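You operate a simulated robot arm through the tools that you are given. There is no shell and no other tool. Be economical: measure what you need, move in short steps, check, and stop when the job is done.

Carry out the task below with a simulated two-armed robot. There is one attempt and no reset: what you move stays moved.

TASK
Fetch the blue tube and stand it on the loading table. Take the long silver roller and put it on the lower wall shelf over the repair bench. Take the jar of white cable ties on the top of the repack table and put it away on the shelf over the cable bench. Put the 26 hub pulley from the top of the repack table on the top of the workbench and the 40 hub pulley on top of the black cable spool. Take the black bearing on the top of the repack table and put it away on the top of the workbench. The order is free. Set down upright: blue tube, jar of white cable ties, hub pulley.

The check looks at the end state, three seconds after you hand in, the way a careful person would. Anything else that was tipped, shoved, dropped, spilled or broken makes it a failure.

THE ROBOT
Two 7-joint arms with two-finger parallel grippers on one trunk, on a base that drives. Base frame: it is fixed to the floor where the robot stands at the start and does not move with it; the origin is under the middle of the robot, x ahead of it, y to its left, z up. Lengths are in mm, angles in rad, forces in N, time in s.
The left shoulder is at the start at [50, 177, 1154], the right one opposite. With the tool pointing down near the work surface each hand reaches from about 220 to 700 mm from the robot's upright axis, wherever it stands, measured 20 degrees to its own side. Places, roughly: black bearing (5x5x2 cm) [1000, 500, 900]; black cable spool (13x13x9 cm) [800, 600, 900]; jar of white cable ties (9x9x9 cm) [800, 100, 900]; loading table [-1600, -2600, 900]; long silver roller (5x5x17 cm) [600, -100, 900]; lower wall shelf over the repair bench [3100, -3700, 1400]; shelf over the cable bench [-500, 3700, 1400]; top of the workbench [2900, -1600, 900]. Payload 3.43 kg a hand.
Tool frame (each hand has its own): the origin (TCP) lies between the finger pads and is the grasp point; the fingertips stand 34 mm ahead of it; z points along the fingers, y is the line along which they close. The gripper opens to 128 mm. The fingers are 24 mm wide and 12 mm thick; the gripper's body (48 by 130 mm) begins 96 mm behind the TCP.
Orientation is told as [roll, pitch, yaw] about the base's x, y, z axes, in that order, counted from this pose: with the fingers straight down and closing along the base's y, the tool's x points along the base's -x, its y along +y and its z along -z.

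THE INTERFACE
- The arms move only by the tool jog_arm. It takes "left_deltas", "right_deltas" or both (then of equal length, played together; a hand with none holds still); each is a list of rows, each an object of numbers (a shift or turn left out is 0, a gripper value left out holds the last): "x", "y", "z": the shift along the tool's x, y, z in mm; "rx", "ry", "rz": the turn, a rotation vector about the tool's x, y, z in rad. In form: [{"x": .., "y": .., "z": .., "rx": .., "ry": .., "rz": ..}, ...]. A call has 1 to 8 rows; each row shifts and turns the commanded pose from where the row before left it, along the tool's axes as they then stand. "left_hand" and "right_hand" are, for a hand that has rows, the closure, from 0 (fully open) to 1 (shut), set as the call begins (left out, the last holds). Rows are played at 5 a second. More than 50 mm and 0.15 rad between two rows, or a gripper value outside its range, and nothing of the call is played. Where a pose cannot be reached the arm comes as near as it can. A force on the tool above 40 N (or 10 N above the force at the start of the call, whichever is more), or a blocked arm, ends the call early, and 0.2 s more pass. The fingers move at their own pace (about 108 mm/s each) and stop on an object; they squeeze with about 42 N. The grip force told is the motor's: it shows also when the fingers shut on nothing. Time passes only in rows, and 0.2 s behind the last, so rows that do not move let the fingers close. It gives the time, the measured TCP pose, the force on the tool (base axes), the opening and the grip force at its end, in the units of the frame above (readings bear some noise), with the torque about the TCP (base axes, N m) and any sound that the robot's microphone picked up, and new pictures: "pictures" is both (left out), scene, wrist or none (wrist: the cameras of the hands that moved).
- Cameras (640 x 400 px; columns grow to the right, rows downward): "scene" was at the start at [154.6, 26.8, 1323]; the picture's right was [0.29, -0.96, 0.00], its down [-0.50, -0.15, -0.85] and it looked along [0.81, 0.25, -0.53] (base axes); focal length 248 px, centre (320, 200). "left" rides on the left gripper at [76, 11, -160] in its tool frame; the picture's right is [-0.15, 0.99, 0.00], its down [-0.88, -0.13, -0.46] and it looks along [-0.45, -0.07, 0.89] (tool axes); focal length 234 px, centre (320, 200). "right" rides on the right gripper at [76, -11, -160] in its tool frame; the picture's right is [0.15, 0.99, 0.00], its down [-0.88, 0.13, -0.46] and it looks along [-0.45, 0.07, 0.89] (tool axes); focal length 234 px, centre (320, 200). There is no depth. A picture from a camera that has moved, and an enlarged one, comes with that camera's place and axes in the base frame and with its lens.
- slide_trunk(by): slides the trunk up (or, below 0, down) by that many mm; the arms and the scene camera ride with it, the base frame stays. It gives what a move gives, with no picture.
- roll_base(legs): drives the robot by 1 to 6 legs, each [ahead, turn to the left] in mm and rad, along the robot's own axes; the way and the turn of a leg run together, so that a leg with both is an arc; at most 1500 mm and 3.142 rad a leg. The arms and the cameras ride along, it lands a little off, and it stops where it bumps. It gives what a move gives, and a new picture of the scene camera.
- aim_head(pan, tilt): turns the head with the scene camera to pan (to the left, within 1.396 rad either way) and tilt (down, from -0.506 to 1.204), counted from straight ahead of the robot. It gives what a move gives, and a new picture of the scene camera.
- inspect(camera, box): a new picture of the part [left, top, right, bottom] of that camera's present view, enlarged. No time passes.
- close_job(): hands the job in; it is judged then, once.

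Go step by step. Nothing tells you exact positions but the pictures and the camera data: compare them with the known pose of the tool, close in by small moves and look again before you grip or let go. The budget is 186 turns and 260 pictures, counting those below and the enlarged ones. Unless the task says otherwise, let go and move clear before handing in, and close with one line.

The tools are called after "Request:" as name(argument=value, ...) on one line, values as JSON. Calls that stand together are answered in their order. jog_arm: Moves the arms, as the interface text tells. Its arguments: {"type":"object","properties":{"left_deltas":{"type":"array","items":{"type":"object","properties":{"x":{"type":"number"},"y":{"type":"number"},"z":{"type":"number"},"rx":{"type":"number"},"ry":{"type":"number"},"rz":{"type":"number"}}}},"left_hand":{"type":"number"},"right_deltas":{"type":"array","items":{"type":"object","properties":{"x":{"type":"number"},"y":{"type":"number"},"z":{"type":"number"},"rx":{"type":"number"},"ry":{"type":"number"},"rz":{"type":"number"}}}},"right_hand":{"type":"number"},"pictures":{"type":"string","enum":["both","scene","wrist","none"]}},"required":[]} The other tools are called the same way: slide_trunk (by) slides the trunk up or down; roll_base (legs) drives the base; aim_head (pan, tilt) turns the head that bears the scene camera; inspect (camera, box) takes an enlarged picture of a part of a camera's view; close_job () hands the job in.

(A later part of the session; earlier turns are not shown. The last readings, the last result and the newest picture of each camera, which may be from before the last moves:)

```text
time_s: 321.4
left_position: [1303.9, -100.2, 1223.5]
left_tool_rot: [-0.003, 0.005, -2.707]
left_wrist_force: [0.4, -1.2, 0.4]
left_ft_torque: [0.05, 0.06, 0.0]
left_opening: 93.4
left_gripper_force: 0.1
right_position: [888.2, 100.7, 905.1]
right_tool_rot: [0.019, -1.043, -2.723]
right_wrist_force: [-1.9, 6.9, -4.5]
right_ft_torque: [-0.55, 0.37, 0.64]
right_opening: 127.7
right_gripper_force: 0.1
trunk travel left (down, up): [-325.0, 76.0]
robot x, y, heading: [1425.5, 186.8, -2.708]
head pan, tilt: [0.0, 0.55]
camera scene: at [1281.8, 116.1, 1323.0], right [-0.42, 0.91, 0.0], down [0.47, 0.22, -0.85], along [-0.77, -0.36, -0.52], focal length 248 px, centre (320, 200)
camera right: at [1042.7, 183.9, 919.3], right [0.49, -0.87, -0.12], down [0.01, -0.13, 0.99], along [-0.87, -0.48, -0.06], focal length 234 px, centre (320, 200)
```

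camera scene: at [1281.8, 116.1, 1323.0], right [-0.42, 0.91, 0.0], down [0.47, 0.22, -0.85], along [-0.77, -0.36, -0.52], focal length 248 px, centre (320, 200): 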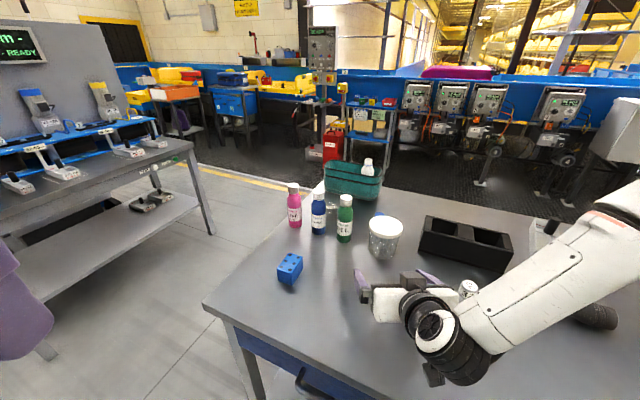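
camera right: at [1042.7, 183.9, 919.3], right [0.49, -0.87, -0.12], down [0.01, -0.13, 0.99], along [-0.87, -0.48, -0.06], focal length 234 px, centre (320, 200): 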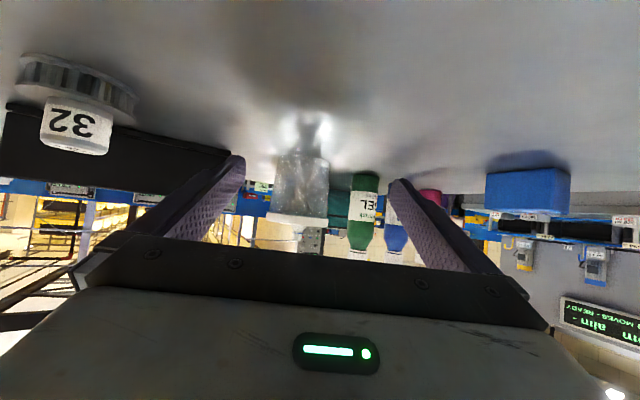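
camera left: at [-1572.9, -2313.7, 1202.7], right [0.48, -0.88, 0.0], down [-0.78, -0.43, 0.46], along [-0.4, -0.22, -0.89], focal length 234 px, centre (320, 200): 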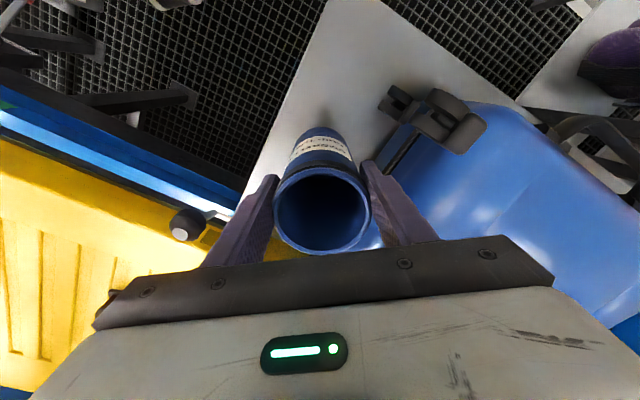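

Something on the wrist is brushing the table at this tilt. Raise and make the tool steeper (45°).

Request:
jog_arm(right_deltas=[{"x": -22, "z": -13}, {"x": -10, "z": -6}, {"ry": 0.13, "rz": -0.008}, {"ry": 0.13, "rz": -0.009}], pictures="both")

```text
time_s: 322.4
left_position: [1303.0, -97.7, 1223.8]
left_tool_rot: [0.0, 0.005, -2.707]
left_wrist_force: [-0.3, 0.8, -0.6]
left_ft_torque: [0.0, -0.01, 0.0]
left_opening: 93.3
left_gripper_force: 0.2
right_position: [884.7, 109.7, 937.5]
right_tool_rot: [-0.017, -0.782, -2.683]
right_wrist_force: [1.3, 0.8, 0.4]
right_ft_torque: [0.0, 0.02, 0.02]
right_opening: 128.1
right_gripper_force: 0.1
trunk travel left (down, up): [-325.0, 76.0]
robot x, y, heading: [1421.5, 184.1, -2.708]
head pan, tilt: [0.0, 0.55]
camera scene: at [1280.1, 118.3, 1323.2], right [-0.42, 0.91, 0.0], down [0.47, 0.22, -0.85], along [-0.77, -0.36, -0.52], focal length 248 px, centre (320, 200)
camera right: at [1030.1, 190.1, 997.7], right [0.52, -0.85, -0.12], down [-0.21, -0.26, 0.94], along [-0.83, -0.47, -0.31], focal length 234 px, centre (320, 200)
```

scene: 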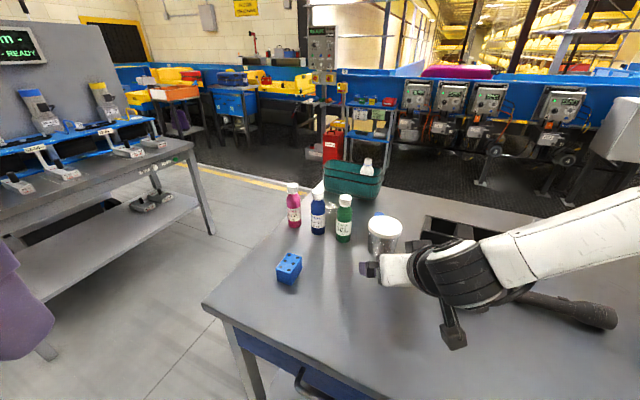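
right: 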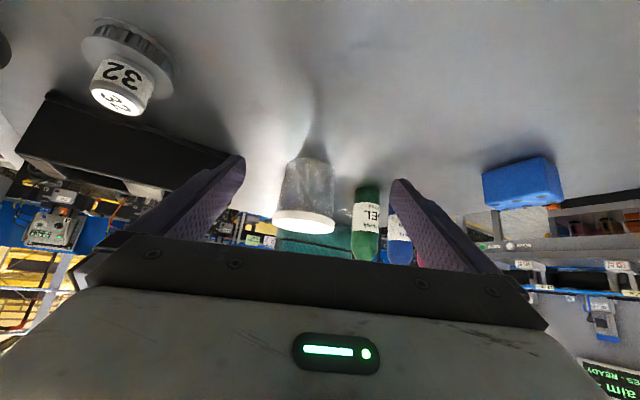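

Request:
jog_arm(right_deltas=[{"y": -8, "rz": 0.017}, {"x": 13, "z": 13}, {"x": 13, "z": 13}], pictures="both")

```text
time_s: 323.2
left_position: [1301.5, -97.2, 1223.4]
left_tool_rot: [0.001, 0.008, -2.709]
left_wrist_force: [0.3, 0.3, -0.3]
left_ft_torque: [0.02, -0.02, -0.02]
left_opening: 93.6
left_gripper_force: 0.1
right_position: [880.7, 117.5, 901.8]
right_tool_rot: [-0.003, -0.785, -2.705]
right_wrist_force: [-0.5, -0.6, 0.1]
right_ft_torque: [-0.02, -0.04, -0.01]
right_opening: 128.1
right_gripper_force: 0.0
trunk travel left (down, up): [-325.0, 76.0]
robot x, y, heading: [1429.9, 181.9, -2.709]
head pan, tilt: [0.0, 0.55]
camera scene: at [1280.0, 118.5, 1323.3], right [-0.42, 0.91, 0.0], down [0.47, 0.22, -0.85], along [-0.77, -0.36, -0.52], focal length 248 px, centre (320, 200)
camera right: at [1027.2, 196.3, 960.3], right [0.51, -0.85, -0.1], down [-0.22, -0.25, 0.94], along [-0.83, -0.46, -0.31], focal length 234 px, centre (320, 200)
```

scene: 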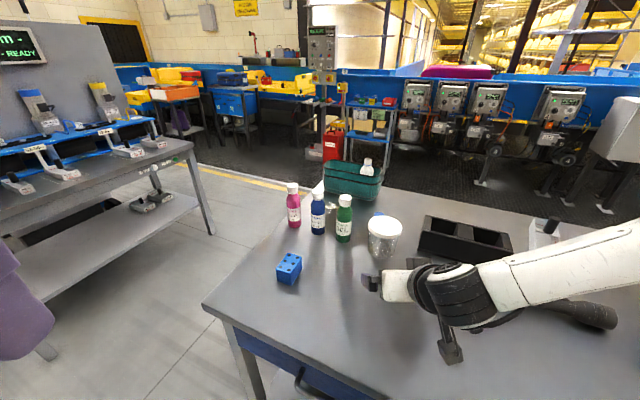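
right: 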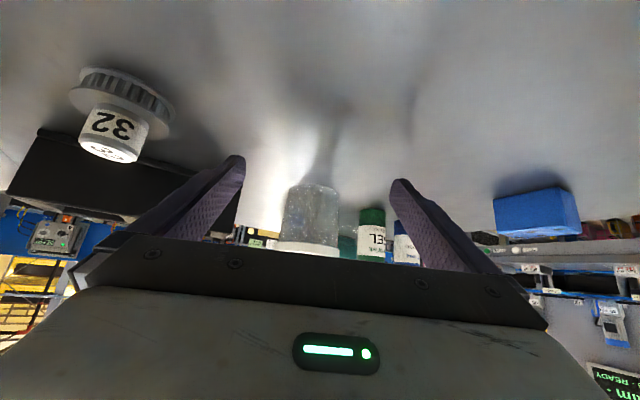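

Aligned and clear. Advance 130 mm level so the jar is between the pads.

Request:
jog_arm(right_deltas=[{"x": -23, "z": 23}, {"x": -23, "z": 23}, {"x": -23, "z": 23}, {"x": -22, "z": 22}], pictures="both")

```text
time_s: 324.2
left_position: [1300.7, -97.3, 1222.7]
left_tool_rot: [-0.001, 0.006, -2.707]
left_wrist_force: [-0.2, 1.1, 0.0]
left_ft_torque: [0.0, 0.02, 0.01]
left_opening: 93.6
left_gripper_force: 0.0
right_position: [765.0, 61.7, 901.3]
right_tool_rot: [-0.003, -0.784, -2.705]
right_wrist_force: [-0.6, 0.2, 0.2]
right_ft_torque: [0.0, -0.04, 0.02]
right_opening: 128.2
right_gripper_force: 0.0
trunk travel left (down, up): [-325.0, 76.0]
robot x, y, heading: [1428.3, 185.0, -2.706]
head pan, tilt: [0.0, 0.55]
camera scene: at [1280.0, 118.1, 1323.2], right [-0.42, 0.91, 0.0], down [0.47, 0.22, -0.85], along [-0.77, -0.36, -0.52], focal length 248 px, centre (320, 200)
camera right: at [910.5, 141.6, 960.4], right [0.51, -0.85, -0.1], down [-0.22, -0.25, 0.94], along [-0.83, -0.46, -0.31], focal length 234 px, centre (320, 200)
```

scene: 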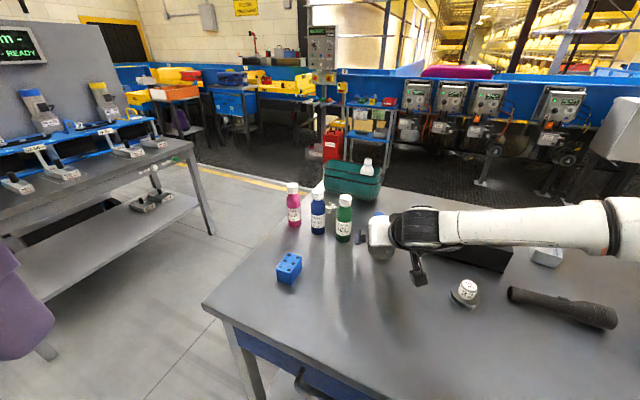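
right: 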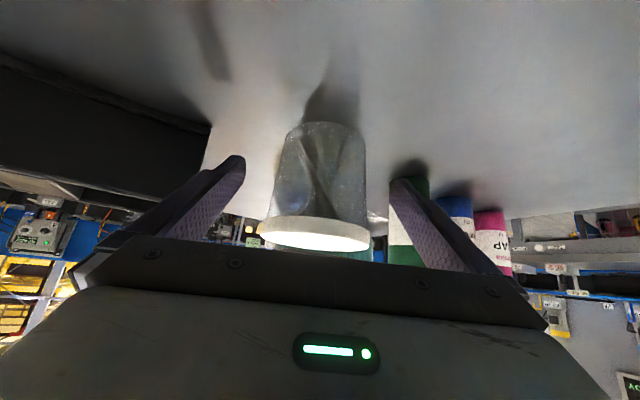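

Jar centred. Close and lift.

Request:
jog_arm(right_deltas=[{}, {}, {}], right_hand=1, pictures="wrist")

Request:
jog_arm(right_deltas=[{"x": -3, "z": -3}, {"x": -6, "z": -6}, {"x": -10, "z": -10}, {"x": -15, "z": -15}, {"x": -20, "z": -20}, {"x": -25, "z": -25}, {"x": -25, "z": -25}], pictures="both")

```text
time_s: 325.0
left_position: [1301.4, -98.4, 1223.7]
left_tool_rot: [0.0, 0.005, -2.706]
left_wrist_force: [0.0, 0.8, -0.4]
left_ft_torque: [0.0, 0.0, -0.01]
left_opening: 93.6
left_gripper_force: 0.0
right_position: [765.1, 62.0, 902.0]
right_tool_rot: [-0.001, -0.783, -2.705]
right_wrist_force: [-0.5, -1.0, -1.1]
right_ft_torque: [0.0, 0.01, 0.07]
right_opening: 76.4
right_gripper_force: 42.0
trunk travel left (down, up): [-325.0, 76.0]
robot x, y, heading: [1426.0, 183.4, -2.706]
head pan, tilt: [0.0, 0.55]
camera right: at [910.9, 141.6, 960.5], right [0.51, -0.85, -0.1], down [-0.22, -0.25, 0.94], along [-0.83, -0.46, -0.31], focal length 234 px, centre (320, 200)
```

right: 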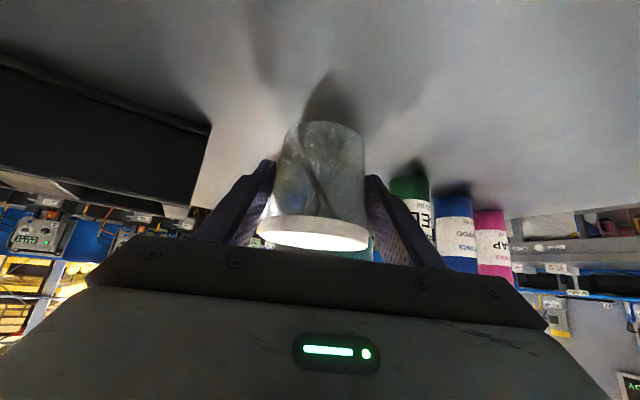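

```text
time_s: 326.6
left_position: [1301.6, -97.5, 1222.4]
left_tool_rot: [0.001, 0.005, -2.707]
left_wrist_force: [0.2, 1.4, -0.2]
left_ft_torque: [0.01, 0.0, 0.0]
left_opening: 93.2
left_gripper_force: 0.0
right_position: [763.8, 63.5, 1047.5]
right_tool_rot: [-0.002, -0.783, -2.705]
right_wrist_force: [-0.4, -0.3, -1.7]
right_ft_torque: [0.01, -0.05, 0.01]
right_opening: 76.4
right_gripper_force: 42.1
trunk travel left (down, up): [-325.0, 76.0]
robot x, y, heading: [1423.4, 184.1, -2.708]
head pan, tilt: [0.0, 0.55]
camera scene: at [1280.3, 118.3, 1323.2], right [-0.42, 0.91, 0.0], down [0.47, 0.22, -0.85], along [-0.77, -0.36, -0.52], focal length 248 px, centre (320, 200)
camera right: at [910.0, 142.1, 1107.9], right [0.51, -0.85, -0.1], down [-0.22, -0.25, 0.94], along [-0.83, -0.46, -0.31], focal length 234 px, centre (320, 200)
```

scene: 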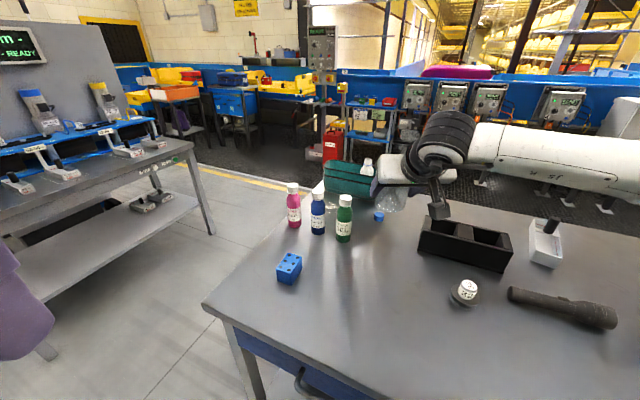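
right: 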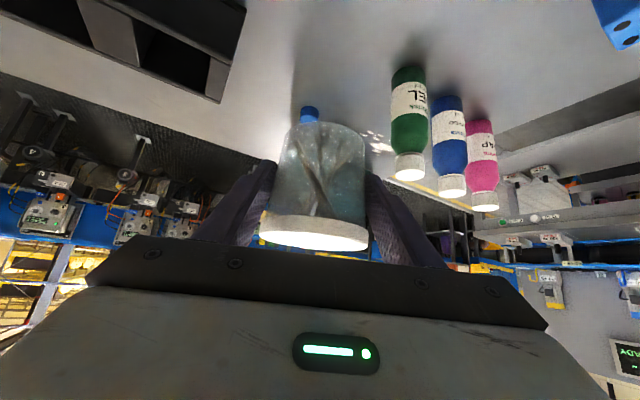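

Jar held. Raise and bring it in, then take the known route round to the cable bench in the far-left.

Request:
jog_arm(right_deltas=[{"x": -30, "z": -30}, {"x": -30, "z": -30}, {"x": -25, "z": -25}, {"x": 30, "z": -30}, {"x": 30, "z": -30}, {"x": 25, "z": -25}], pictures="none")

Request:
roll_base(legs=[[-80, 0], [0, 1.135], [1018, 0], [0, -1.571], [1500, 0], [200, 0]])

Request:
roll_base(legs=[[0, -1.571], [1500, 0], [800, 0]])

```text
time_s: 328.0
left_position: [1302.0, -98.0, 1224.8]
left_tool_rot: [-0.001, 0.006, -2.708]
left_wrist_force: [-0.7, -0.8, 0.0]
left_ft_torque: [-0.02, 0.0, -0.02]
left_opening: 93.5
left_gripper_force: 0.0
right_position: [875.5, 114.6, 1167.6]
right_tool_rot: [-0.001, -0.784, -2.706]
right_wrist_force: [-0.1, -0.1, -1.1]
right_ft_torque: [0.02, 0.0, -0.01]
right_opening: 76.3
right_gripper_force: 42.0
trunk travel left (down, up): [-325.0, 76.0]
robot x, y, heading: [1429.0, 185.9, -2.708]
head pan, tilt: [0.0, 0.55]
```

```text
time_s: 348.8
left_position: [-463.6, -960.8, 1223.4]
left_tool_rot: [0.001, 0.007, 3.121]
left_wrist_force: [-0.1, 0.1, 1.5]
left_ft_torque: [0.01, -0.01, 0.0]
left_opening: 93.2
left_gripper_force: 0.0
right_position: [-754.6, -583.9, 1167.8]
right_tool_rot: [-0.001, -0.785, 3.123]
right_wrist_force: [0.0, 0.5, -1.7]
right_ft_torque: [-0.03, -0.04, -0.01]
right_opening: 75.7
right_gripper_force: 42.2
trunk travel left (down, up): [-325.0, 76.0]
robot x, y, heading: [-226.5, -759.6, 3.122]
head pan, tilt: [0.0, 0.55]
camera scene: at [-389.4, -757.3, 1323.1], right [0.02, 1.0, 0.0], down [0.52, -0.01, -0.85], along [-0.85, 0.02, -0.52], focal length 248 px, centre (320, 200)
```

scene: 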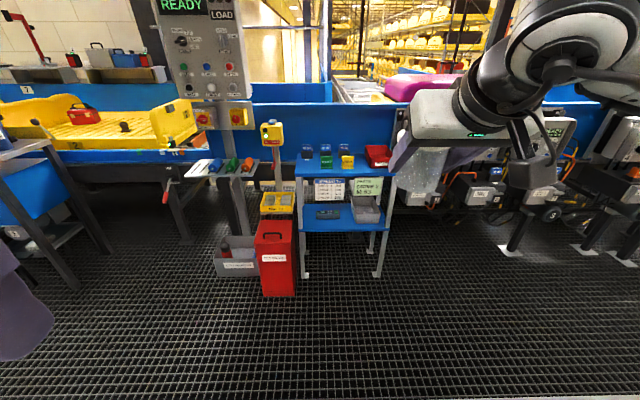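

```text
time_s: 364.0
left_position: [-359.2, 1788.3, 1223.5]
left_tool_rot: [-0.001, 0.008, 1.539]
left_wrist_force: [-0.1, 0.4, 0.3]
left_ft_torque: [-0.04, -0.01, 0.02]
left_opening: 93.5
left_gripper_force: 0.0
right_position: [20.8, 2074.1, 1167.0]
right_tool_rot: [-0.001, -0.784, 1.542]
right_wrist_force: [0.0, 0.2, -2.2]
right_ft_torque: [-0.06, -0.03, 0.0]
right_opening: 75.4
right_gripper_force: 42.3
trunk travel left (down, up): [-325.0, 76.0]
robot x, y, heading: [-163.9, 1546.9, 1.539]
head pan, tilt: [0.0, 0.55]
camera scene: at [-159.8, 1709.5, 1323.2], right [1.0, -0.03, 0.0], down [-0.02, -0.52, -0.85], along [0.03, 0.85, -0.52], focal length 248 px, centre (320, 200)
```

scene: 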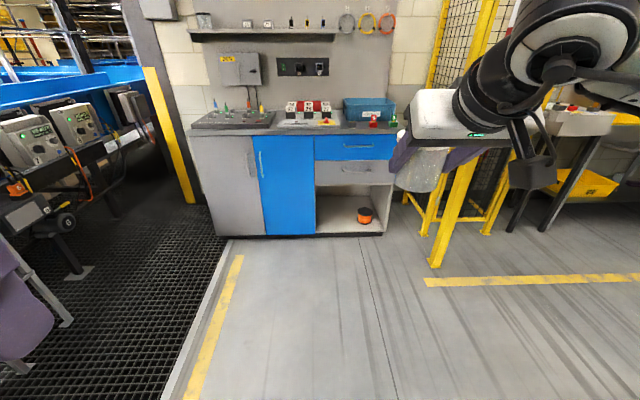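

Request:
aim_head(pan=0.1, tilt=0.15)

Request:
inspect(camera="scene", box=[190, 60, 430, 210])

```text
time_s: 364.9
left_position: [-360.1, 1786.4, 1224.4]
left_tool_rot: [0.0, 0.004, 1.54]
left_wrist_force: [-0.5, -0.2, 0.5]
left_ft_torque: [0.03, 0.01, 0.0]
left_opening: 93.4
left_gripper_force: 0.2
right_position: [21.1, 2073.7, 1167.6]
right_tool_rot: [-0.003, -0.783, 1.542]
right_wrist_force: [-0.4, -0.2, -1.4]
right_ft_torque: [-0.06, -0.03, 0.02]
right_opening: 75.3
right_gripper_force: 42.3
trunk travel left (down, up): [-325.0, 76.0]
robot x, y, heading: [-164.4, 1545.0, 1.539]
head pan, tilt: [0.099, 0.15]
camera scene: at [-169.0, 1712.0, 1360.1], right [1.0, 0.07, 0.0], down [0.01, -0.15, -0.99], along [-0.07, 0.99, -0.15], focal length 248 px, centre (320, 200)
```

scene: 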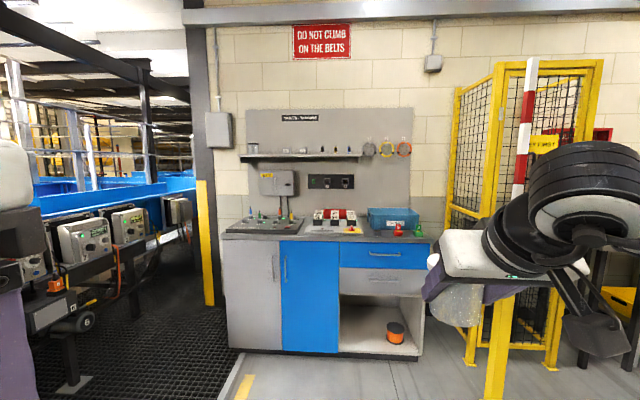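

```text
2.67 times, centred on (310, 135) of scene
camera zoom: at [-169.0, 1712.0, 1360.1], right [1.0, 0.07, 0.0], down [0.01, -0.15, -0.99], along [-0.07, 0.99, -0.15], focal length 662 px, centre (347, 373)
```

zoom: 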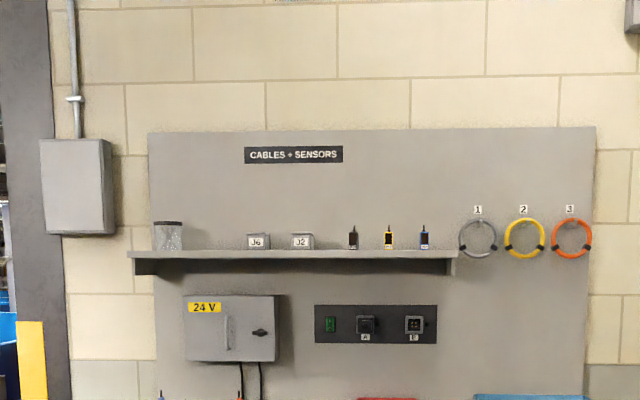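

The shelf over the cable bench has a free gap (~180 mm) between the left jar and box "06", at about x≈−705. Drive closer.

Request:
roll_base(legs=[[0, 0.526], [1380, 0], [0, -0.494]])

Request:
slide_trunk(by=72)

Request:
aim_head(pan=0, tilt=0.1)

```text
time_s: 374.6
left_position: [-1011.0, 2993.3, 1223.4]
left_tool_rot: [-0.001, 0.005, 1.567]
left_wrist_force: [0.1, 0.3, -0.8]
left_ft_torque: [0.02, 0.01, 0.01]
left_opening: 93.4
left_gripper_force: 0.1
right_position: [-639.9, 3291.9, 1167.4]
right_tool_rot: [-0.003, -0.784, 1.568]
right_wrist_force: [0.1, 0.3, -1.9]
right_ft_torque: [-0.05, 0.03, 0.03]
right_opening: 75.1
right_gripper_force: 41.9
trunk travel left (down, up): [-325.0, 76.0]
robot x, y, heading: [-810.4, 2761.3, 1.573]
head pan, tilt: [0.099, 0.15]
camera scene: at [-819.4, 2924.9, 1360.2], right [1.0, 0.1, 0.0], down [0.01, -0.15, -0.99], along [-0.1, 0.98, -0.15], focal length 248 px, centre (320, 200)
```

scene: 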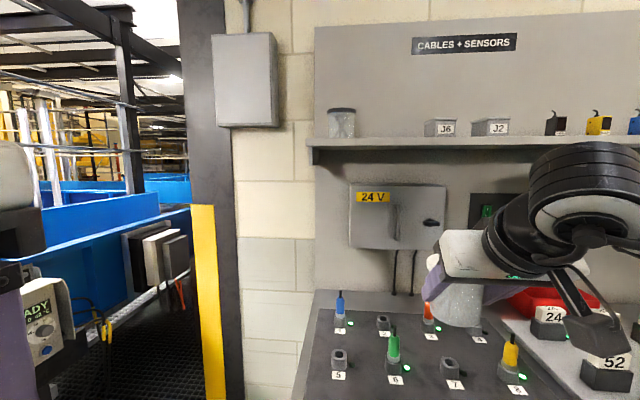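

```text
time_s: 375.8
left_position: [-1014.0, 2993.8, 1295.5]
left_tool_rot: [0.001, 0.006, 1.568]
left_wrist_force: [-0.1, -0.6, 0.5]
left_ft_torque: [-0.01, 0.0, -0.01]
left_opening: 93.3
left_gripper_force: 0.1
right_position: [-640.7, 3292.3, 1239.5]
right_tool_rot: [-0.001, -0.784, 1.568]
right_wrist_force: [-1.2, 0.2, -0.7]
right_ft_torque: [-0.01, 0.01, 0.0]
right_opening: 75.3
right_gripper_force: 41.5
trunk travel left (down, up): [-397.0, 4.0]
robot x, y, heading: [-809.2, 2764.4, 1.568]
head pan, tilt: [0.099, 0.15]
```

```text
time_s: 376.4
left_position: [-1013.3, 2993.9, 1296.1]
left_tool_rot: [0.002, 0.005, 1.567]
left_wrist_force: [-0.1, 0.2, 0.2]
left_ft_torque: [-0.01, -0.03, 0.0]
left_opening: 93.5
left_gripper_force: 0.1
right_position: [-640.4, 3292.2, 1239.5]
right_tool_rot: [-0.003, -0.785, 1.57]
right_wrist_force: [0.7, 0.4, -1.2]
right_ft_torque: [-0.04, 0.01, -0.02]
right_opening: 74.8
right_gripper_force: 41.6
trunk travel left (down, up): [-397.0, 4.0]
robot x, y, heading: [-810.2, 2759.7, 1.565]
head pan, tilt: [0.0, 0.099]
camera scene: at [-810.5, 2924.6, 1436.8], right [1.0, 0.0, 0.0], down [0.0, -0.1, -0.99], along [0.0, 0.99, -0.1], focal length 248 px, centre (320, 200)
```

scene: 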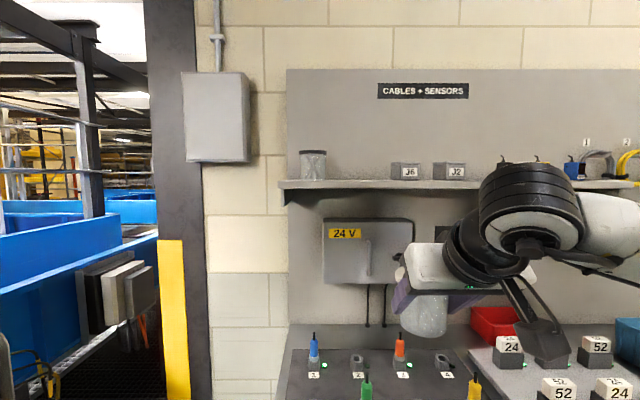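

Request:
inspect(camera="scene", box=[270, 130, 480, 220])

```text
3.05 times, centred on (375, 175) of scene
camera zoom: at [-810.5, 2924.6, 1436.8], right [1.0, 0.0, 0.0], down [0.0, -0.1, -0.99], along [0.0, 0.99, -0.1], focal length 757 px, centre (152, 276)
```

zoom: 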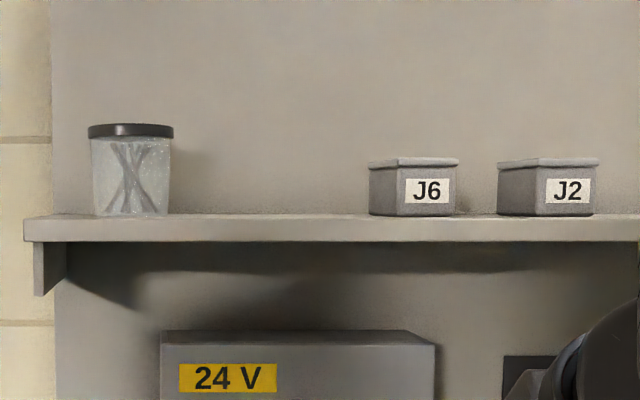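

Raise the jar above shelf height and look with the wrist camera.

Request:
jog_arm(right_deltas=[{"x": -31, "z": -31}, {"x": -31, "z": -31}, {"x": -31, "z": -31}, {"x": -31, "z": -31}, {"x": -31, "z": -31}, {"x": -28, "z": -28}, {"y": 25}, {"y": 20}], pictures="both")

```text
time_s: 378.2
left_position: [-1013.5, 2994.0, 1296.0]
left_tool_rot: [0.0, 0.005, 1.566]
left_wrist_force: [-0.1, 0.4, -0.1]
left_ft_torque: [-0.01, -0.02, 0.01]
left_opening: 93.3
left_gripper_force: 0.0
right_position: [-685.9, 3292.4, 1497.8]
right_tool_rot: [-0.002, -0.784, 1.568]
right_wrist_force: [0.5, -0.2, -1.9]
right_ft_torque: [-0.02, -0.01, -0.02]
right_opening: 74.8
right_gripper_force: 41.7
trunk travel left (down, up): [-397.0, 4.0]
robot x, y, heading: [-812.7, 2763.7, 1.568]
head pan, tilt: [0.0, 0.099]
camera scene: at [-811.1, 2924.4, 1436.9], right [1.0, 0.0, 0.0], down [0.0, -0.1, -1.0], along [0.0, 1.0, -0.1], focal length 248 px, centre (320, 200)
camera right: at [-675.1, 3125.0, 1557.9], right [-0.99, -0.1, -0.1], down [-0.13, 0.3, 0.94], along [-0.06, 0.95, -0.31], focal length 234 px, centre (320, 200)
```

scene: 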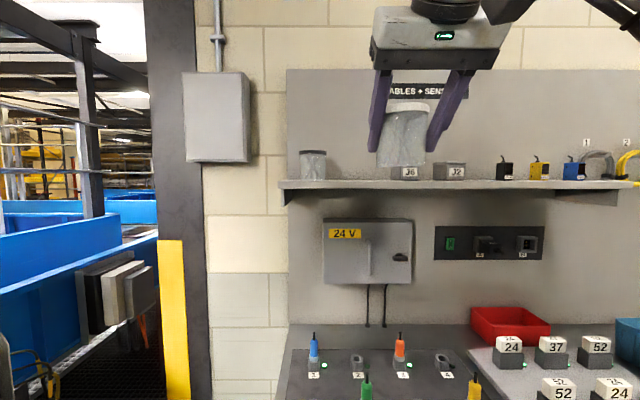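
right: 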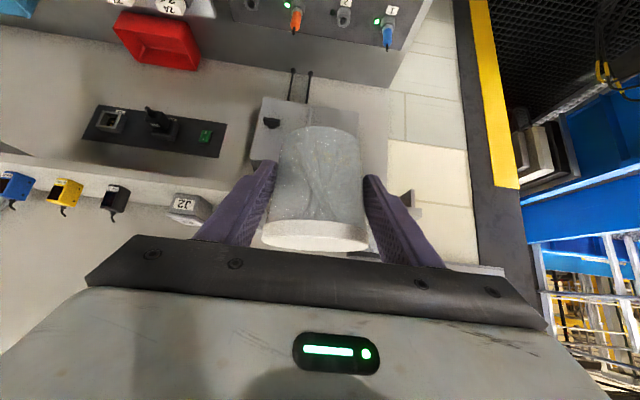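

Request:
inspect(camera="right", box=[60, 120, 280, 250])

Request:
inspect(camera="scene", box=[400, 140, 620, 220])

```text
2.91 times, centred on (170, 185) of right
camera zoom: at [-675.1, 3125.0, 1557.9], right [-0.99, -0.1, -0.1], down [-0.13, 0.3, 0.94], along [-0.06, 0.95, -0.31], focal length 681 px, centre (756, 244)
```

zoom: 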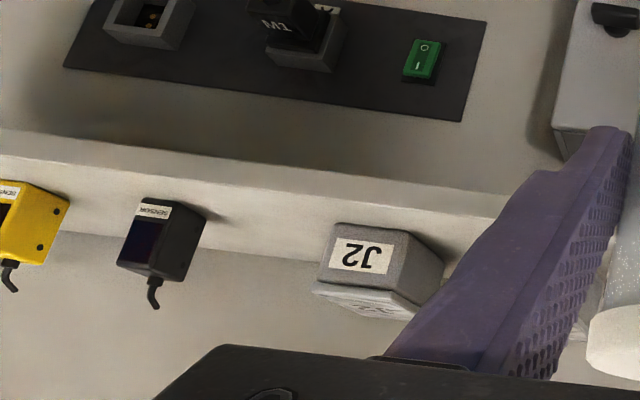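

```text
2.91 times, centred on (510, 180) of scene
camera zoom: at [-811.1, 2924.4, 1436.9], right [1.0, 0.0, 0.0], down [0.0, -0.1, -1.0], along [0.0, 1.0, -0.1], focal length 723 px, centre (-233, 258)
```

zoom: 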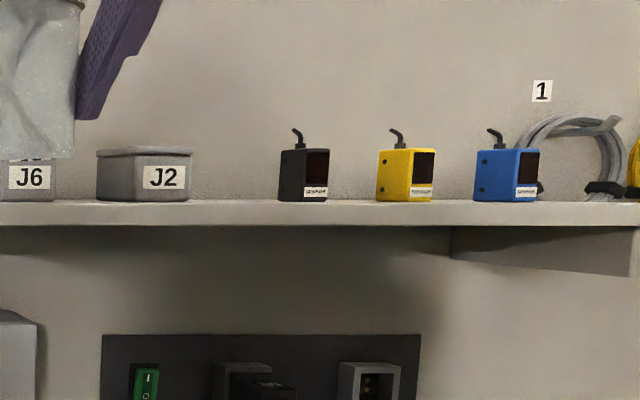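

Shelf: y 3551–3741, top z≈1424; gap x −791…−614. Target jar centre (−702, 3632). Shift the hand and drive in 240 mm.

Request:
jog_arm(right_deltas=[{"y": 17}], pictures="none")

Request:
roll_base(legs=[[240, 0.003]])

```text
time_s: 378.6
left_position: [-1013.7, 2994.8, 1296.0]
left_tool_rot: [0.0, 0.006, 1.567]
left_wrist_force: [-0.6, 0.5, 0.6]
left_ft_torque: [-0.04, -0.06, 0.0]
left_opening: 93.7
left_gripper_force: 0.1
right_position: [-703.3, 3292.9, 1497.9]
right_tool_rot: [-0.003, -0.784, 1.57]
right_wrist_force: [0.0, -0.1, -1.4]
right_ft_torque: [-0.01, 0.0, -0.02]
right_opening: 75.0
right_gripper_force: 41.8
trunk travel left (down, up): [-397.0, 4.0]
robot x, y, heading: [-808.7, 2763.5, 1.567]
head pan, tilt: [0.0, 0.099]
```

```text
time_s: 380.2
left_position: [-1013.4, 3166.3, 1295.5]
left_tool_rot: [0.0, 0.005, 1.57]
left_wrist_force: [-0.3, -1.1, 0.1]
left_ft_torque: [0.06, -0.02, 0.04]
left_opening: 93.2
left_gripper_force: 0.1
right_position: [-701.1, 3467.1, 1496.5]
right_tool_rot: [-0.003, -0.778, 1.57]
right_wrist_force: [0.0, -0.1, 0.0]
right_ft_torque: [0.01, 0.01, -0.02]
right_opening: 74.9
right_gripper_force: 41.7
trunk travel left (down, up): [-397.0, 4.0]
robot x, y, heading: [-810.2, 2934.4, 1.571]
head pan, tilt: [0.0, 0.099]
stopped in leg 1: the robot was blocked; the commanded pose is now the measured one
camera scene: at [-810.5, 3097.0, 1437.0], right [1.0, 0.0, 0.0], down [0.0, -0.1, -1.0], along [0.0, 1.0, -0.1], focal length 248 px, centre (320, 200)
```

scene: 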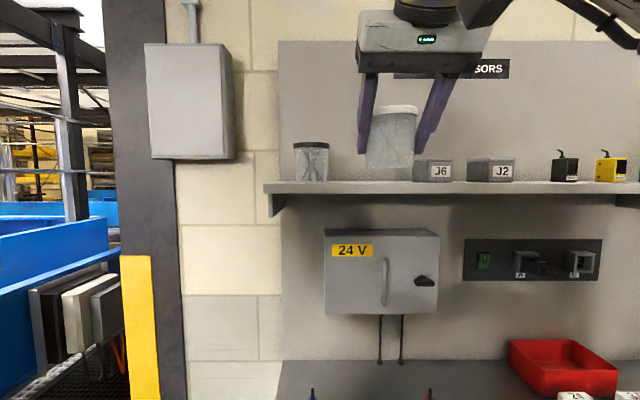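

Blocked at y≈2934. Try extending the arm forward level from here.

Request:
jog_arm(right_deltas=[{"x": -24, "z": 24}, {"x": -24, "z": 24}, {"x": -20, "z": 24}, {"x": -20, "z": 24}], pictures="both")

```text
time_s: 381.2
left_position: [-1011.1, 3167.2, 1295.1]
left_tool_rot: [0.002, 0.009, 1.572]
left_wrist_force: [1.0, -0.4, -0.3]
left_ft_torque: [-0.02, 0.04, 0.0]
left_opening: 93.2
left_gripper_force: 0.0
right_position: [-694.0, 3576.8, 1476.0]
right_tool_rot: [-0.005, -0.779, 1.572]
right_wrist_force: [0.8, -0.2, -0.9]
right_ft_torque: [-0.03, 0.03, 0.0]
right_opening: 74.7
right_gripper_force: 42.5
right hand out of reach, approached as far as the arm can: row 3, 4
trunk travel left (down, up): [-397.0, 4.0]
robot x, y, heading: [-811.9, 2935.1, 1.573]
head pan, tilt: [0.0, 0.099]
camera scene: at [-808.6, 3098.4, 1436.8], right [1.0, 0.0, 0.0], down [0.0, -0.1, -0.99], along [0.0, 0.99, -0.1], focal length 248 px, centre (320, 200)
camera right: at [-683.4, 3409.7, 1536.7], right [-0.99, -0.1, -0.1], down [-0.13, 0.31, 0.94], along [-0.06, 0.95, -0.32], focal length 234 px, centre (320, 200)
```

scene: 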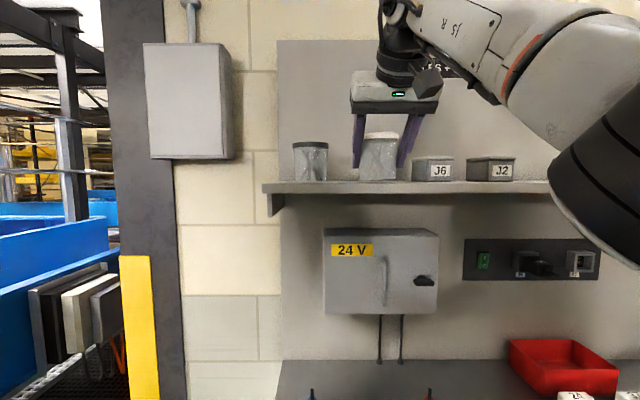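
right: 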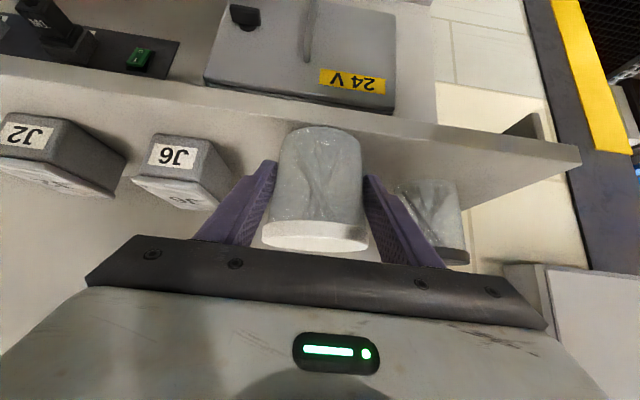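

Reach is ~50 mm short. Turning my base left brings the right shoulder nearer, so: lift, retract, back a little, turn left 0.5.

Request:
jog_arm(right_deltas=[{"x": -10, "z": -20}, {"x": -5, "z": -18}, {"x": 24, "z": -24}, {"x": 24, "z": -24}, {"x": 24, "z": -24}], pictures="none")

Request:
roll_base(legs=[[-50, 0], [0, 0.5]])

Request:
jog_arm(right_deltas=[{"rx": 0.088, "rz": 0.089}, {"rx": 0.088, "rz": 0.089}, {"rx": 0.088, "rz": 0.089}, {"rx": 0.088, "rz": 0.089}], pictures="both")

```text
time_s: 382.4
left_position: [-1011.1, 3167.0, 1295.7]
left_tool_rot: [0.001, 0.009, 1.572]
left_wrist_force: [0.8, 0.0, 0.5]
left_ft_torque: [0.0, 0.03, 0.0]
left_opening: 93.4
left_gripper_force: 0.1
right_position: [-688.9, 3446.8, 1505.0]
right_tool_rot: [-0.001, -0.777, 1.565]
right_wrist_force: [0.4, 0.2, -1.9]
right_ft_torque: [-0.02, 0.01, 0.01]
right_opening: 74.6
right_gripper_force: 42.0
right hand out of reach, approached as far as the arm can: row 1, 2
trunk travel left (down, up): [-397.0, 4.0]
robot x, y, heading: [-805.7, 2932.9, 1.573]
head pan, tilt: [0.0, 0.099]
```

```text
time_s: 384.7
left_position: [-1101.4, 2989.8, 1293.6]
left_tool_rot: [0.0, 0.01, 2.077]
left_wrist_force: [-0.7, -0.3, 0.0]
left_ft_torque: [0.0, 0.02, 0.06]
left_opening: 93.4
left_gripper_force: 0.0
right_position: [-954.7, 3390.6, 1504.5]
right_tool_rot: [-0.002, -0.778, 2.078]
right_wrist_force: [-0.3, -0.7, -2.3]
right_ft_torque: [-0.02, 0.01, 0.01]
right_opening: 74.9
right_gripper_force: 42.2
trunk travel left (down, up): [-397.0, 4.0]
robot x, y, heading: [-812.2, 2885.2, 2.077]
head pan, tilt: [0.0, 0.099]
camera scene: at [-889.5, 3027.8, 1436.9], right [0.88, 0.48, 0.0], down [0.05, -0.09, -1.0], along [-0.48, 0.87, -0.1], focal length 248 px, centre (320, 200)
```

scene: 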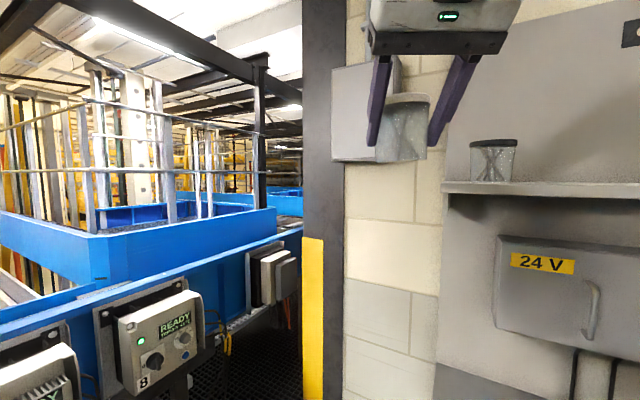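

```text
time_s: 385.7
left_position: [-1100.8, 2989.0, 1294.8]
left_tool_rot: [0.001, 0.008, 2.077]
left_wrist_force: [-0.8, 0.4, 0.1]
left_ft_torque: [0.03, 0.02, 0.01]
left_opening: 93.7
left_gripper_force: 0.0
right_position: [-956.0, 3390.5, 1505.6]
right_tool_rot: [-0.003, -0.781, 1.576]
right_wrist_force: [-0.2, -0.1, -2.0]
right_ft_torque: [-0.05, 0.01, 0.02]
right_opening: 74.6
right_gripper_force: 42.1
trunk travel left (down, up): [-397.0, 4.0]
robot x, y, heading: [-809.5, 2882.4, 2.08]
head pan, tilt: [0.0, 0.099]
camera scene: at [-890.0, 3027.7, 1436.8], right [0.88, 0.48, 0.0], down [0.05, -0.09, -0.99], along [-0.48, 0.87, -0.1], focal length 248 px, centre (320, 200)
camera right: at [-945.4, 3223.6, 1565.3], right [-0.99, -0.11, -0.11], down [-0.13, 0.31, 0.94], along [-0.07, 0.95, -0.32], focal length 234 px, centre (320, 200)
```

scene: 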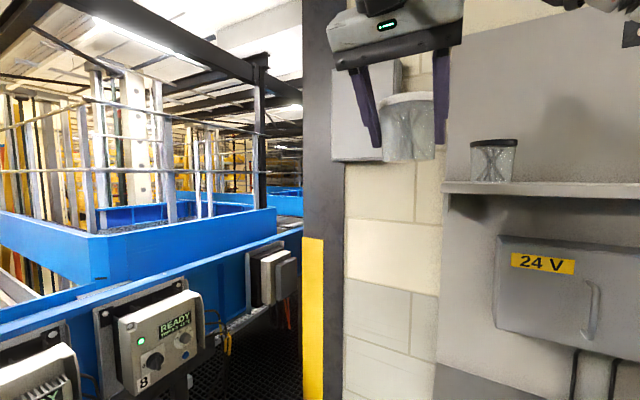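
right: 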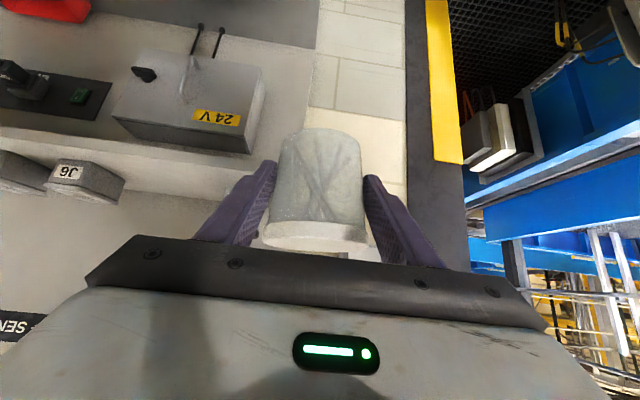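

Now shift the hand right to x≈−702 in front of the gap.

Request:
jog_arm(right_deltas=[{"y": -42}, {"y": -42}, {"y": -42}, {"y": -42}, {"y": -42}, {"y": -42}], pictures="none")

Request:
roll_base(legs=[[60, 0]])

```text
time_s: 387.1
left_position: [-1099.0, 2989.1, 1296.8]
left_tool_rot: [0.002, 0.008, 2.078]
left_wrist_force: [0.0, -1.1, 0.7]
left_ft_torque: [-0.04, 0.02, 0.02]
left_opening: 93.5
left_gripper_force: 0.0
right_position: [-701.1, 3392.7, 1505.5]
right_tool_rot: [-0.005, -0.777, 1.577]
right_wrist_force: [0.4, -0.3, -1.3]
right_ft_torque: [-0.01, 0.03, 0.04]
right_opening: 74.4
right_gripper_force: 41.9
trunk travel left (down, up): [-397.0, 4.0]
robot x, y, heading: [-807.7, 2883.0, 2.075]
head pan, tilt: [0.0, 0.099]
```

```text
time_s: 388.3
left_position: [-1128.7, 3039.5, 1296.1]
left_tool_rot: [0.0, 0.008, 2.075]
left_wrist_force: [0.2, -0.6, -0.1]
left_ft_torque: [0.02, 0.01, -0.04]
left_opening: 93.3
left_gripper_force: 0.2
right_position: [-730.8, 3443.4, 1505.6]
right_tool_rot: [-0.008, -0.777, 1.575]
right_wrist_force: [-0.2, -0.9, -1.6]
right_ft_torque: [0.03, 0.02, 0.03]
right_opening: 74.6
right_gripper_force: 41.8
trunk travel left (down, up): [-397.0, 4.0]
robot x, y, heading: [-834.8, 2931.9, 2.07]
head pan, tilt: [0.0, 0.099]
stopped in leg 1: the robot was blocked; the commanded pose is now the measured one
camera scene: at [-916.8, 3076.7, 1437.1], right [0.88, 0.48, 0.0], down [0.05, -0.09, -1.0], along [-0.48, 0.87, -0.1], focal length 248 px, centre (320, 200)
```

scene: 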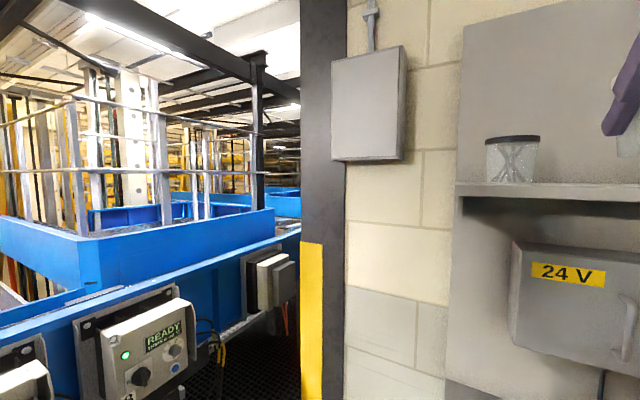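

Now within reach. Aim the head at the shelf and extend forward over it.

Request:
aim_head(pan=-0.6, tilt=0.1)

Request:
jog_arm(right_deltas=[{"y": -29}, {"x": -26.5, "z": 26}, {"x": -26.5, "z": 26}, {"x": -26.5, "z": 26}, {"x": -26.5, "z": 26}, {"x": -27, "z": 26.5}], pictures="both")

```text
time_s: 389.3
left_position: [-1128.7, 3040.5, 1295.8]
left_tool_rot: [0.0, 0.011, 2.076]
left_wrist_force: [0.3, -0.4, -0.5]
left_ft_torque: [0.0, 0.02, 0.0]
left_opening: 93.3
left_gripper_force: 0.0
right_position: [-731.4, 3443.8, 1505.9]
right_tool_rot: [-0.006, -0.776, 1.573]
right_wrist_force: [-0.2, 0.0, -1.9]
right_ft_torque: [-0.04, -0.01, 0.02]
right_opening: 74.5
right_gripper_force: 41.6
trunk travel left (down, up): [-397.0, 4.0]
robot x, y, heading: [-840.4, 2933.0, 2.07]
head pan, tilt: [-0.6, 0.099]
camera scene: at [-864.1, 3089.2, 1436.9], right [1.0, -0.1, 0.0], down [-0.01, -0.1, -1.0], along [0.1, 0.99, -0.1], focal length 248 px, centre (320, 200)
```

scene: 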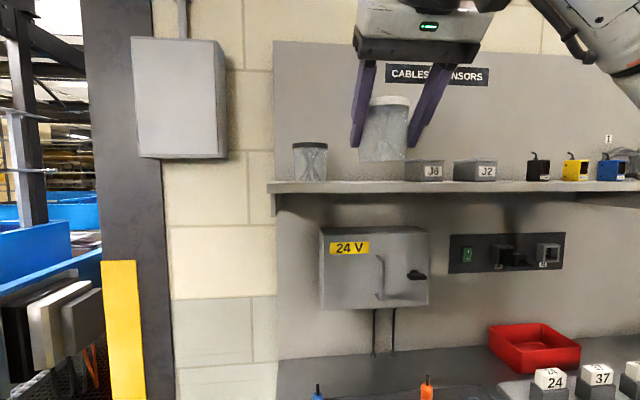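

```text
time_s: 390.7
left_position: [-1129.5, 3042.4, 1294.3]
left_tool_rot: [0.001, 0.011, 2.075]
left_wrist_force: [0.5, 1.6, 0.2]
left_ft_torque: [-0.07, -0.01, -0.02]
left_opening: 93.2
left_gripper_force: 0.1
right_position: [-702.1, 3632.9, 1504.1]
right_tool_rot: [-0.01, -0.775, 1.576]
right_wrist_force: [-0.1, 0.3, -0.9]
right_ft_torque: [-0.06, 0.0, -0.02]
right_opening: 74.5
right_gripper_force: 41.6
trunk travel left (down, up): [-397.0, 4.0]
robot x, y, heading: [-839.8, 2938.0, 2.074]
head pan, tilt: [-0.6, 0.099]
camera scene: at [-865.0, 3090.3, 1436.7], right [1.0, -0.1, 0.0], down [-0.01, -0.1, -0.99], along [0.1, 0.99, -0.1], focal length 248 px, centre (320, 200)
camera right: at [-691.4, 3464.5, 1565.1], right [-0.99, -0.1, -0.11], down [-0.14, 0.31, 0.94], along [-0.06, 0.95, -0.32], focal length 234 px, centre (320, 200)
```

scene: 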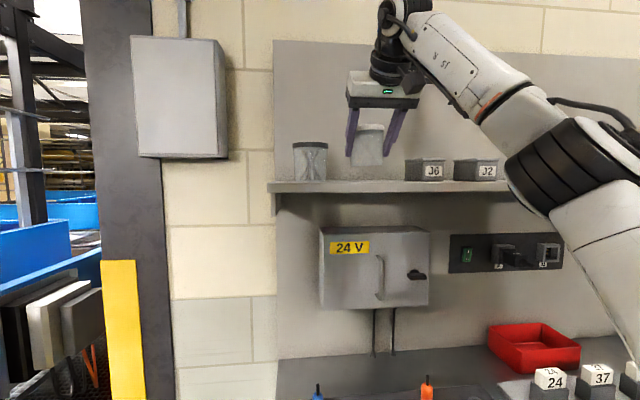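
right: 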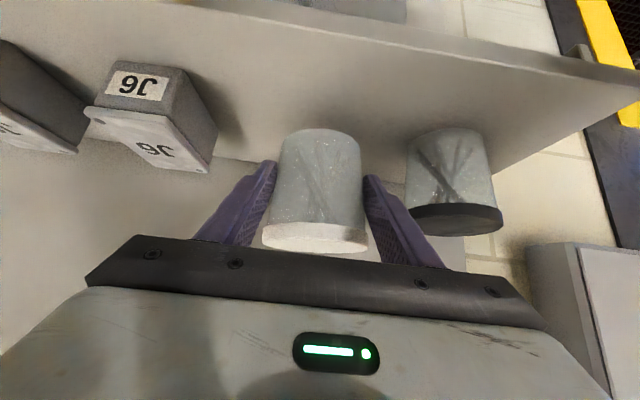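

Well placed between the neighbours. Lower to contact.

Request:
jog_arm(right_deltas=[{"x": 7, "z": 7}, {"x": 5, "z": 5}, {"x": 3, "z": 3, "ry": -0.008}], pictures="none")

Request:
inspect(camera="scene", box=[270, 90, 450, 210])

```text
time_s: 391.5
left_position: [-1128.2, 3041.4, 1294.7]
left_tool_rot: [-0.002, 0.009, 2.075]
left_wrist_force: [0.0, 0.8, -0.1]
left_ft_torque: [-0.04, 0.01, 0.02]
left_opening: 93.8
left_gripper_force: 0.1
right_position: [-700.2, 3630.6, 1484.2]
right_tool_rot: [-0.008, -0.783, 1.572]
right_wrist_force: [0.3, 0.6, -1.2]
right_ft_torque: [-0.01, -0.02, 0.05]
right_opening: 74.4
right_gripper_force: 42.2
trunk travel left (down, up): [-397.0, 4.0]
robot x, y, heading: [-841.3, 2934.9, 2.074]
head pan, tilt: [-0.6, 0.099]
```

```text
3.33 times, centred on (360, 150) of scene
camera zoom: at [-864.0, 3089.5, 1436.8], right [1.0, -0.1, 0.0], down [-0.01, -0.1, -0.99], along [0.1, 0.99, -0.1], focal length 828 px, centre (187, 367)
```

zoom: 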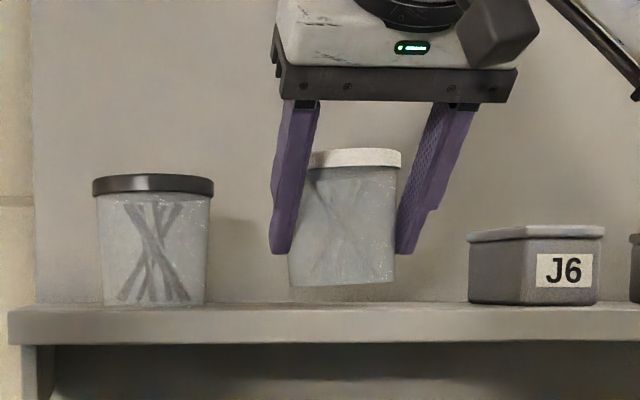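

Request:
inspect(camera="scene", box=[325, 125, 405, 185])

Request:
inspect(camera="right", box=[220, 100, 520, 290])

```text
6.67 times, centred on (365, 155) of scene
camera zoom: at [-864.0, 3089.5, 1436.8], right [1.0, -0.1, 0.0], down [-0.01, -0.1, -0.99], along [0.1, 0.99, -0.1], focal length 1656 px, centre (20, 500)
```

zoom: 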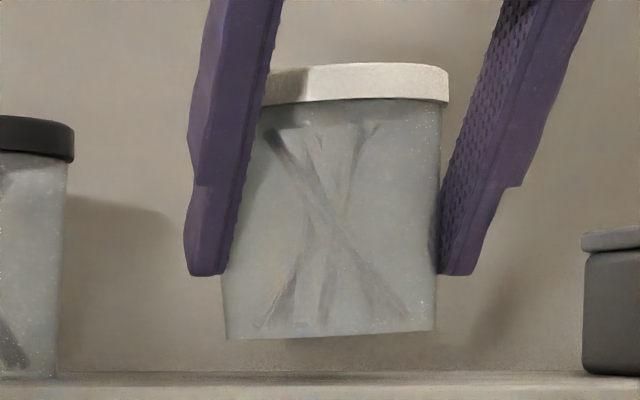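

```text
2.11 times, centred on (370, 195) of right
camera zoom: at [-690.5, 3463.0, 1543.1], right [-0.99, -0.1, -0.11], down [-0.13, 0.3, 0.94], along [-0.06, 0.95, -0.31], focal length 493 px, centre (215, 210)
```

zoom: 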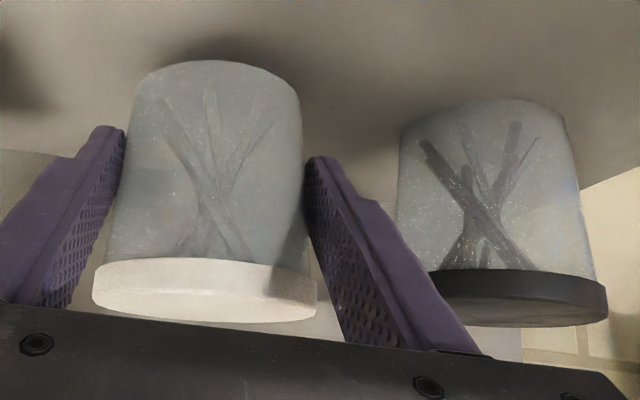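

The jar hangs ~2° lower on its left; correct with a small roll, then lower.

Request:
jog_arm(right_deltas=[{"rx": -0.026, "rz": 0.026}, {"x": 2, "z": 2}], pictures="none")

Request:
inspect(camera="scene", box=[325, 125, 405, 185])

```text
time_s: 392.1
left_position: [-1128.8, 3041.8, 1294.8]
left_tool_rot: [0.001, 0.011, 2.075]
left_wrist_force: [0.8, 0.0, -0.5]
left_ft_torque: [0.01, -0.02, 0.0]
left_opening: 93.6
left_gripper_force: 0.1
right_position: [-700.6, 3630.9, 1481.2]
right_tool_rot: [0.046, -0.783, 1.539]
right_wrist_force: [-0.6, -0.8, -0.7]
right_ft_torque: [-0.02, -0.02, 0.02]
right_opening: 74.3
right_gripper_force: 42.0
trunk travel left (down, up): [-397.0, 4.0]
robot x, y, heading: [-836.8, 2938.4, 2.072]
head pan, tilt: [-0.6, 0.099]
```

```text
6.67 times, centred on (365, 155) of scene
camera zoom: at [-864.2, 3089.3, 1436.8], right [1.0, -0.1, 0.0], down [-0.01, -0.1, -0.99], along [0.1, 0.99, -0.1], focal length 1656 px, centre (20, 500)
```

zoom: 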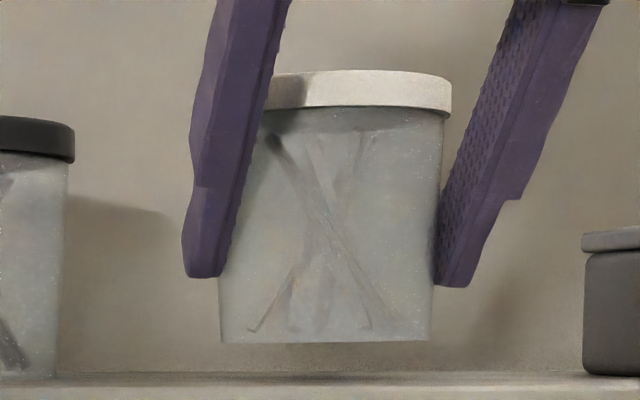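

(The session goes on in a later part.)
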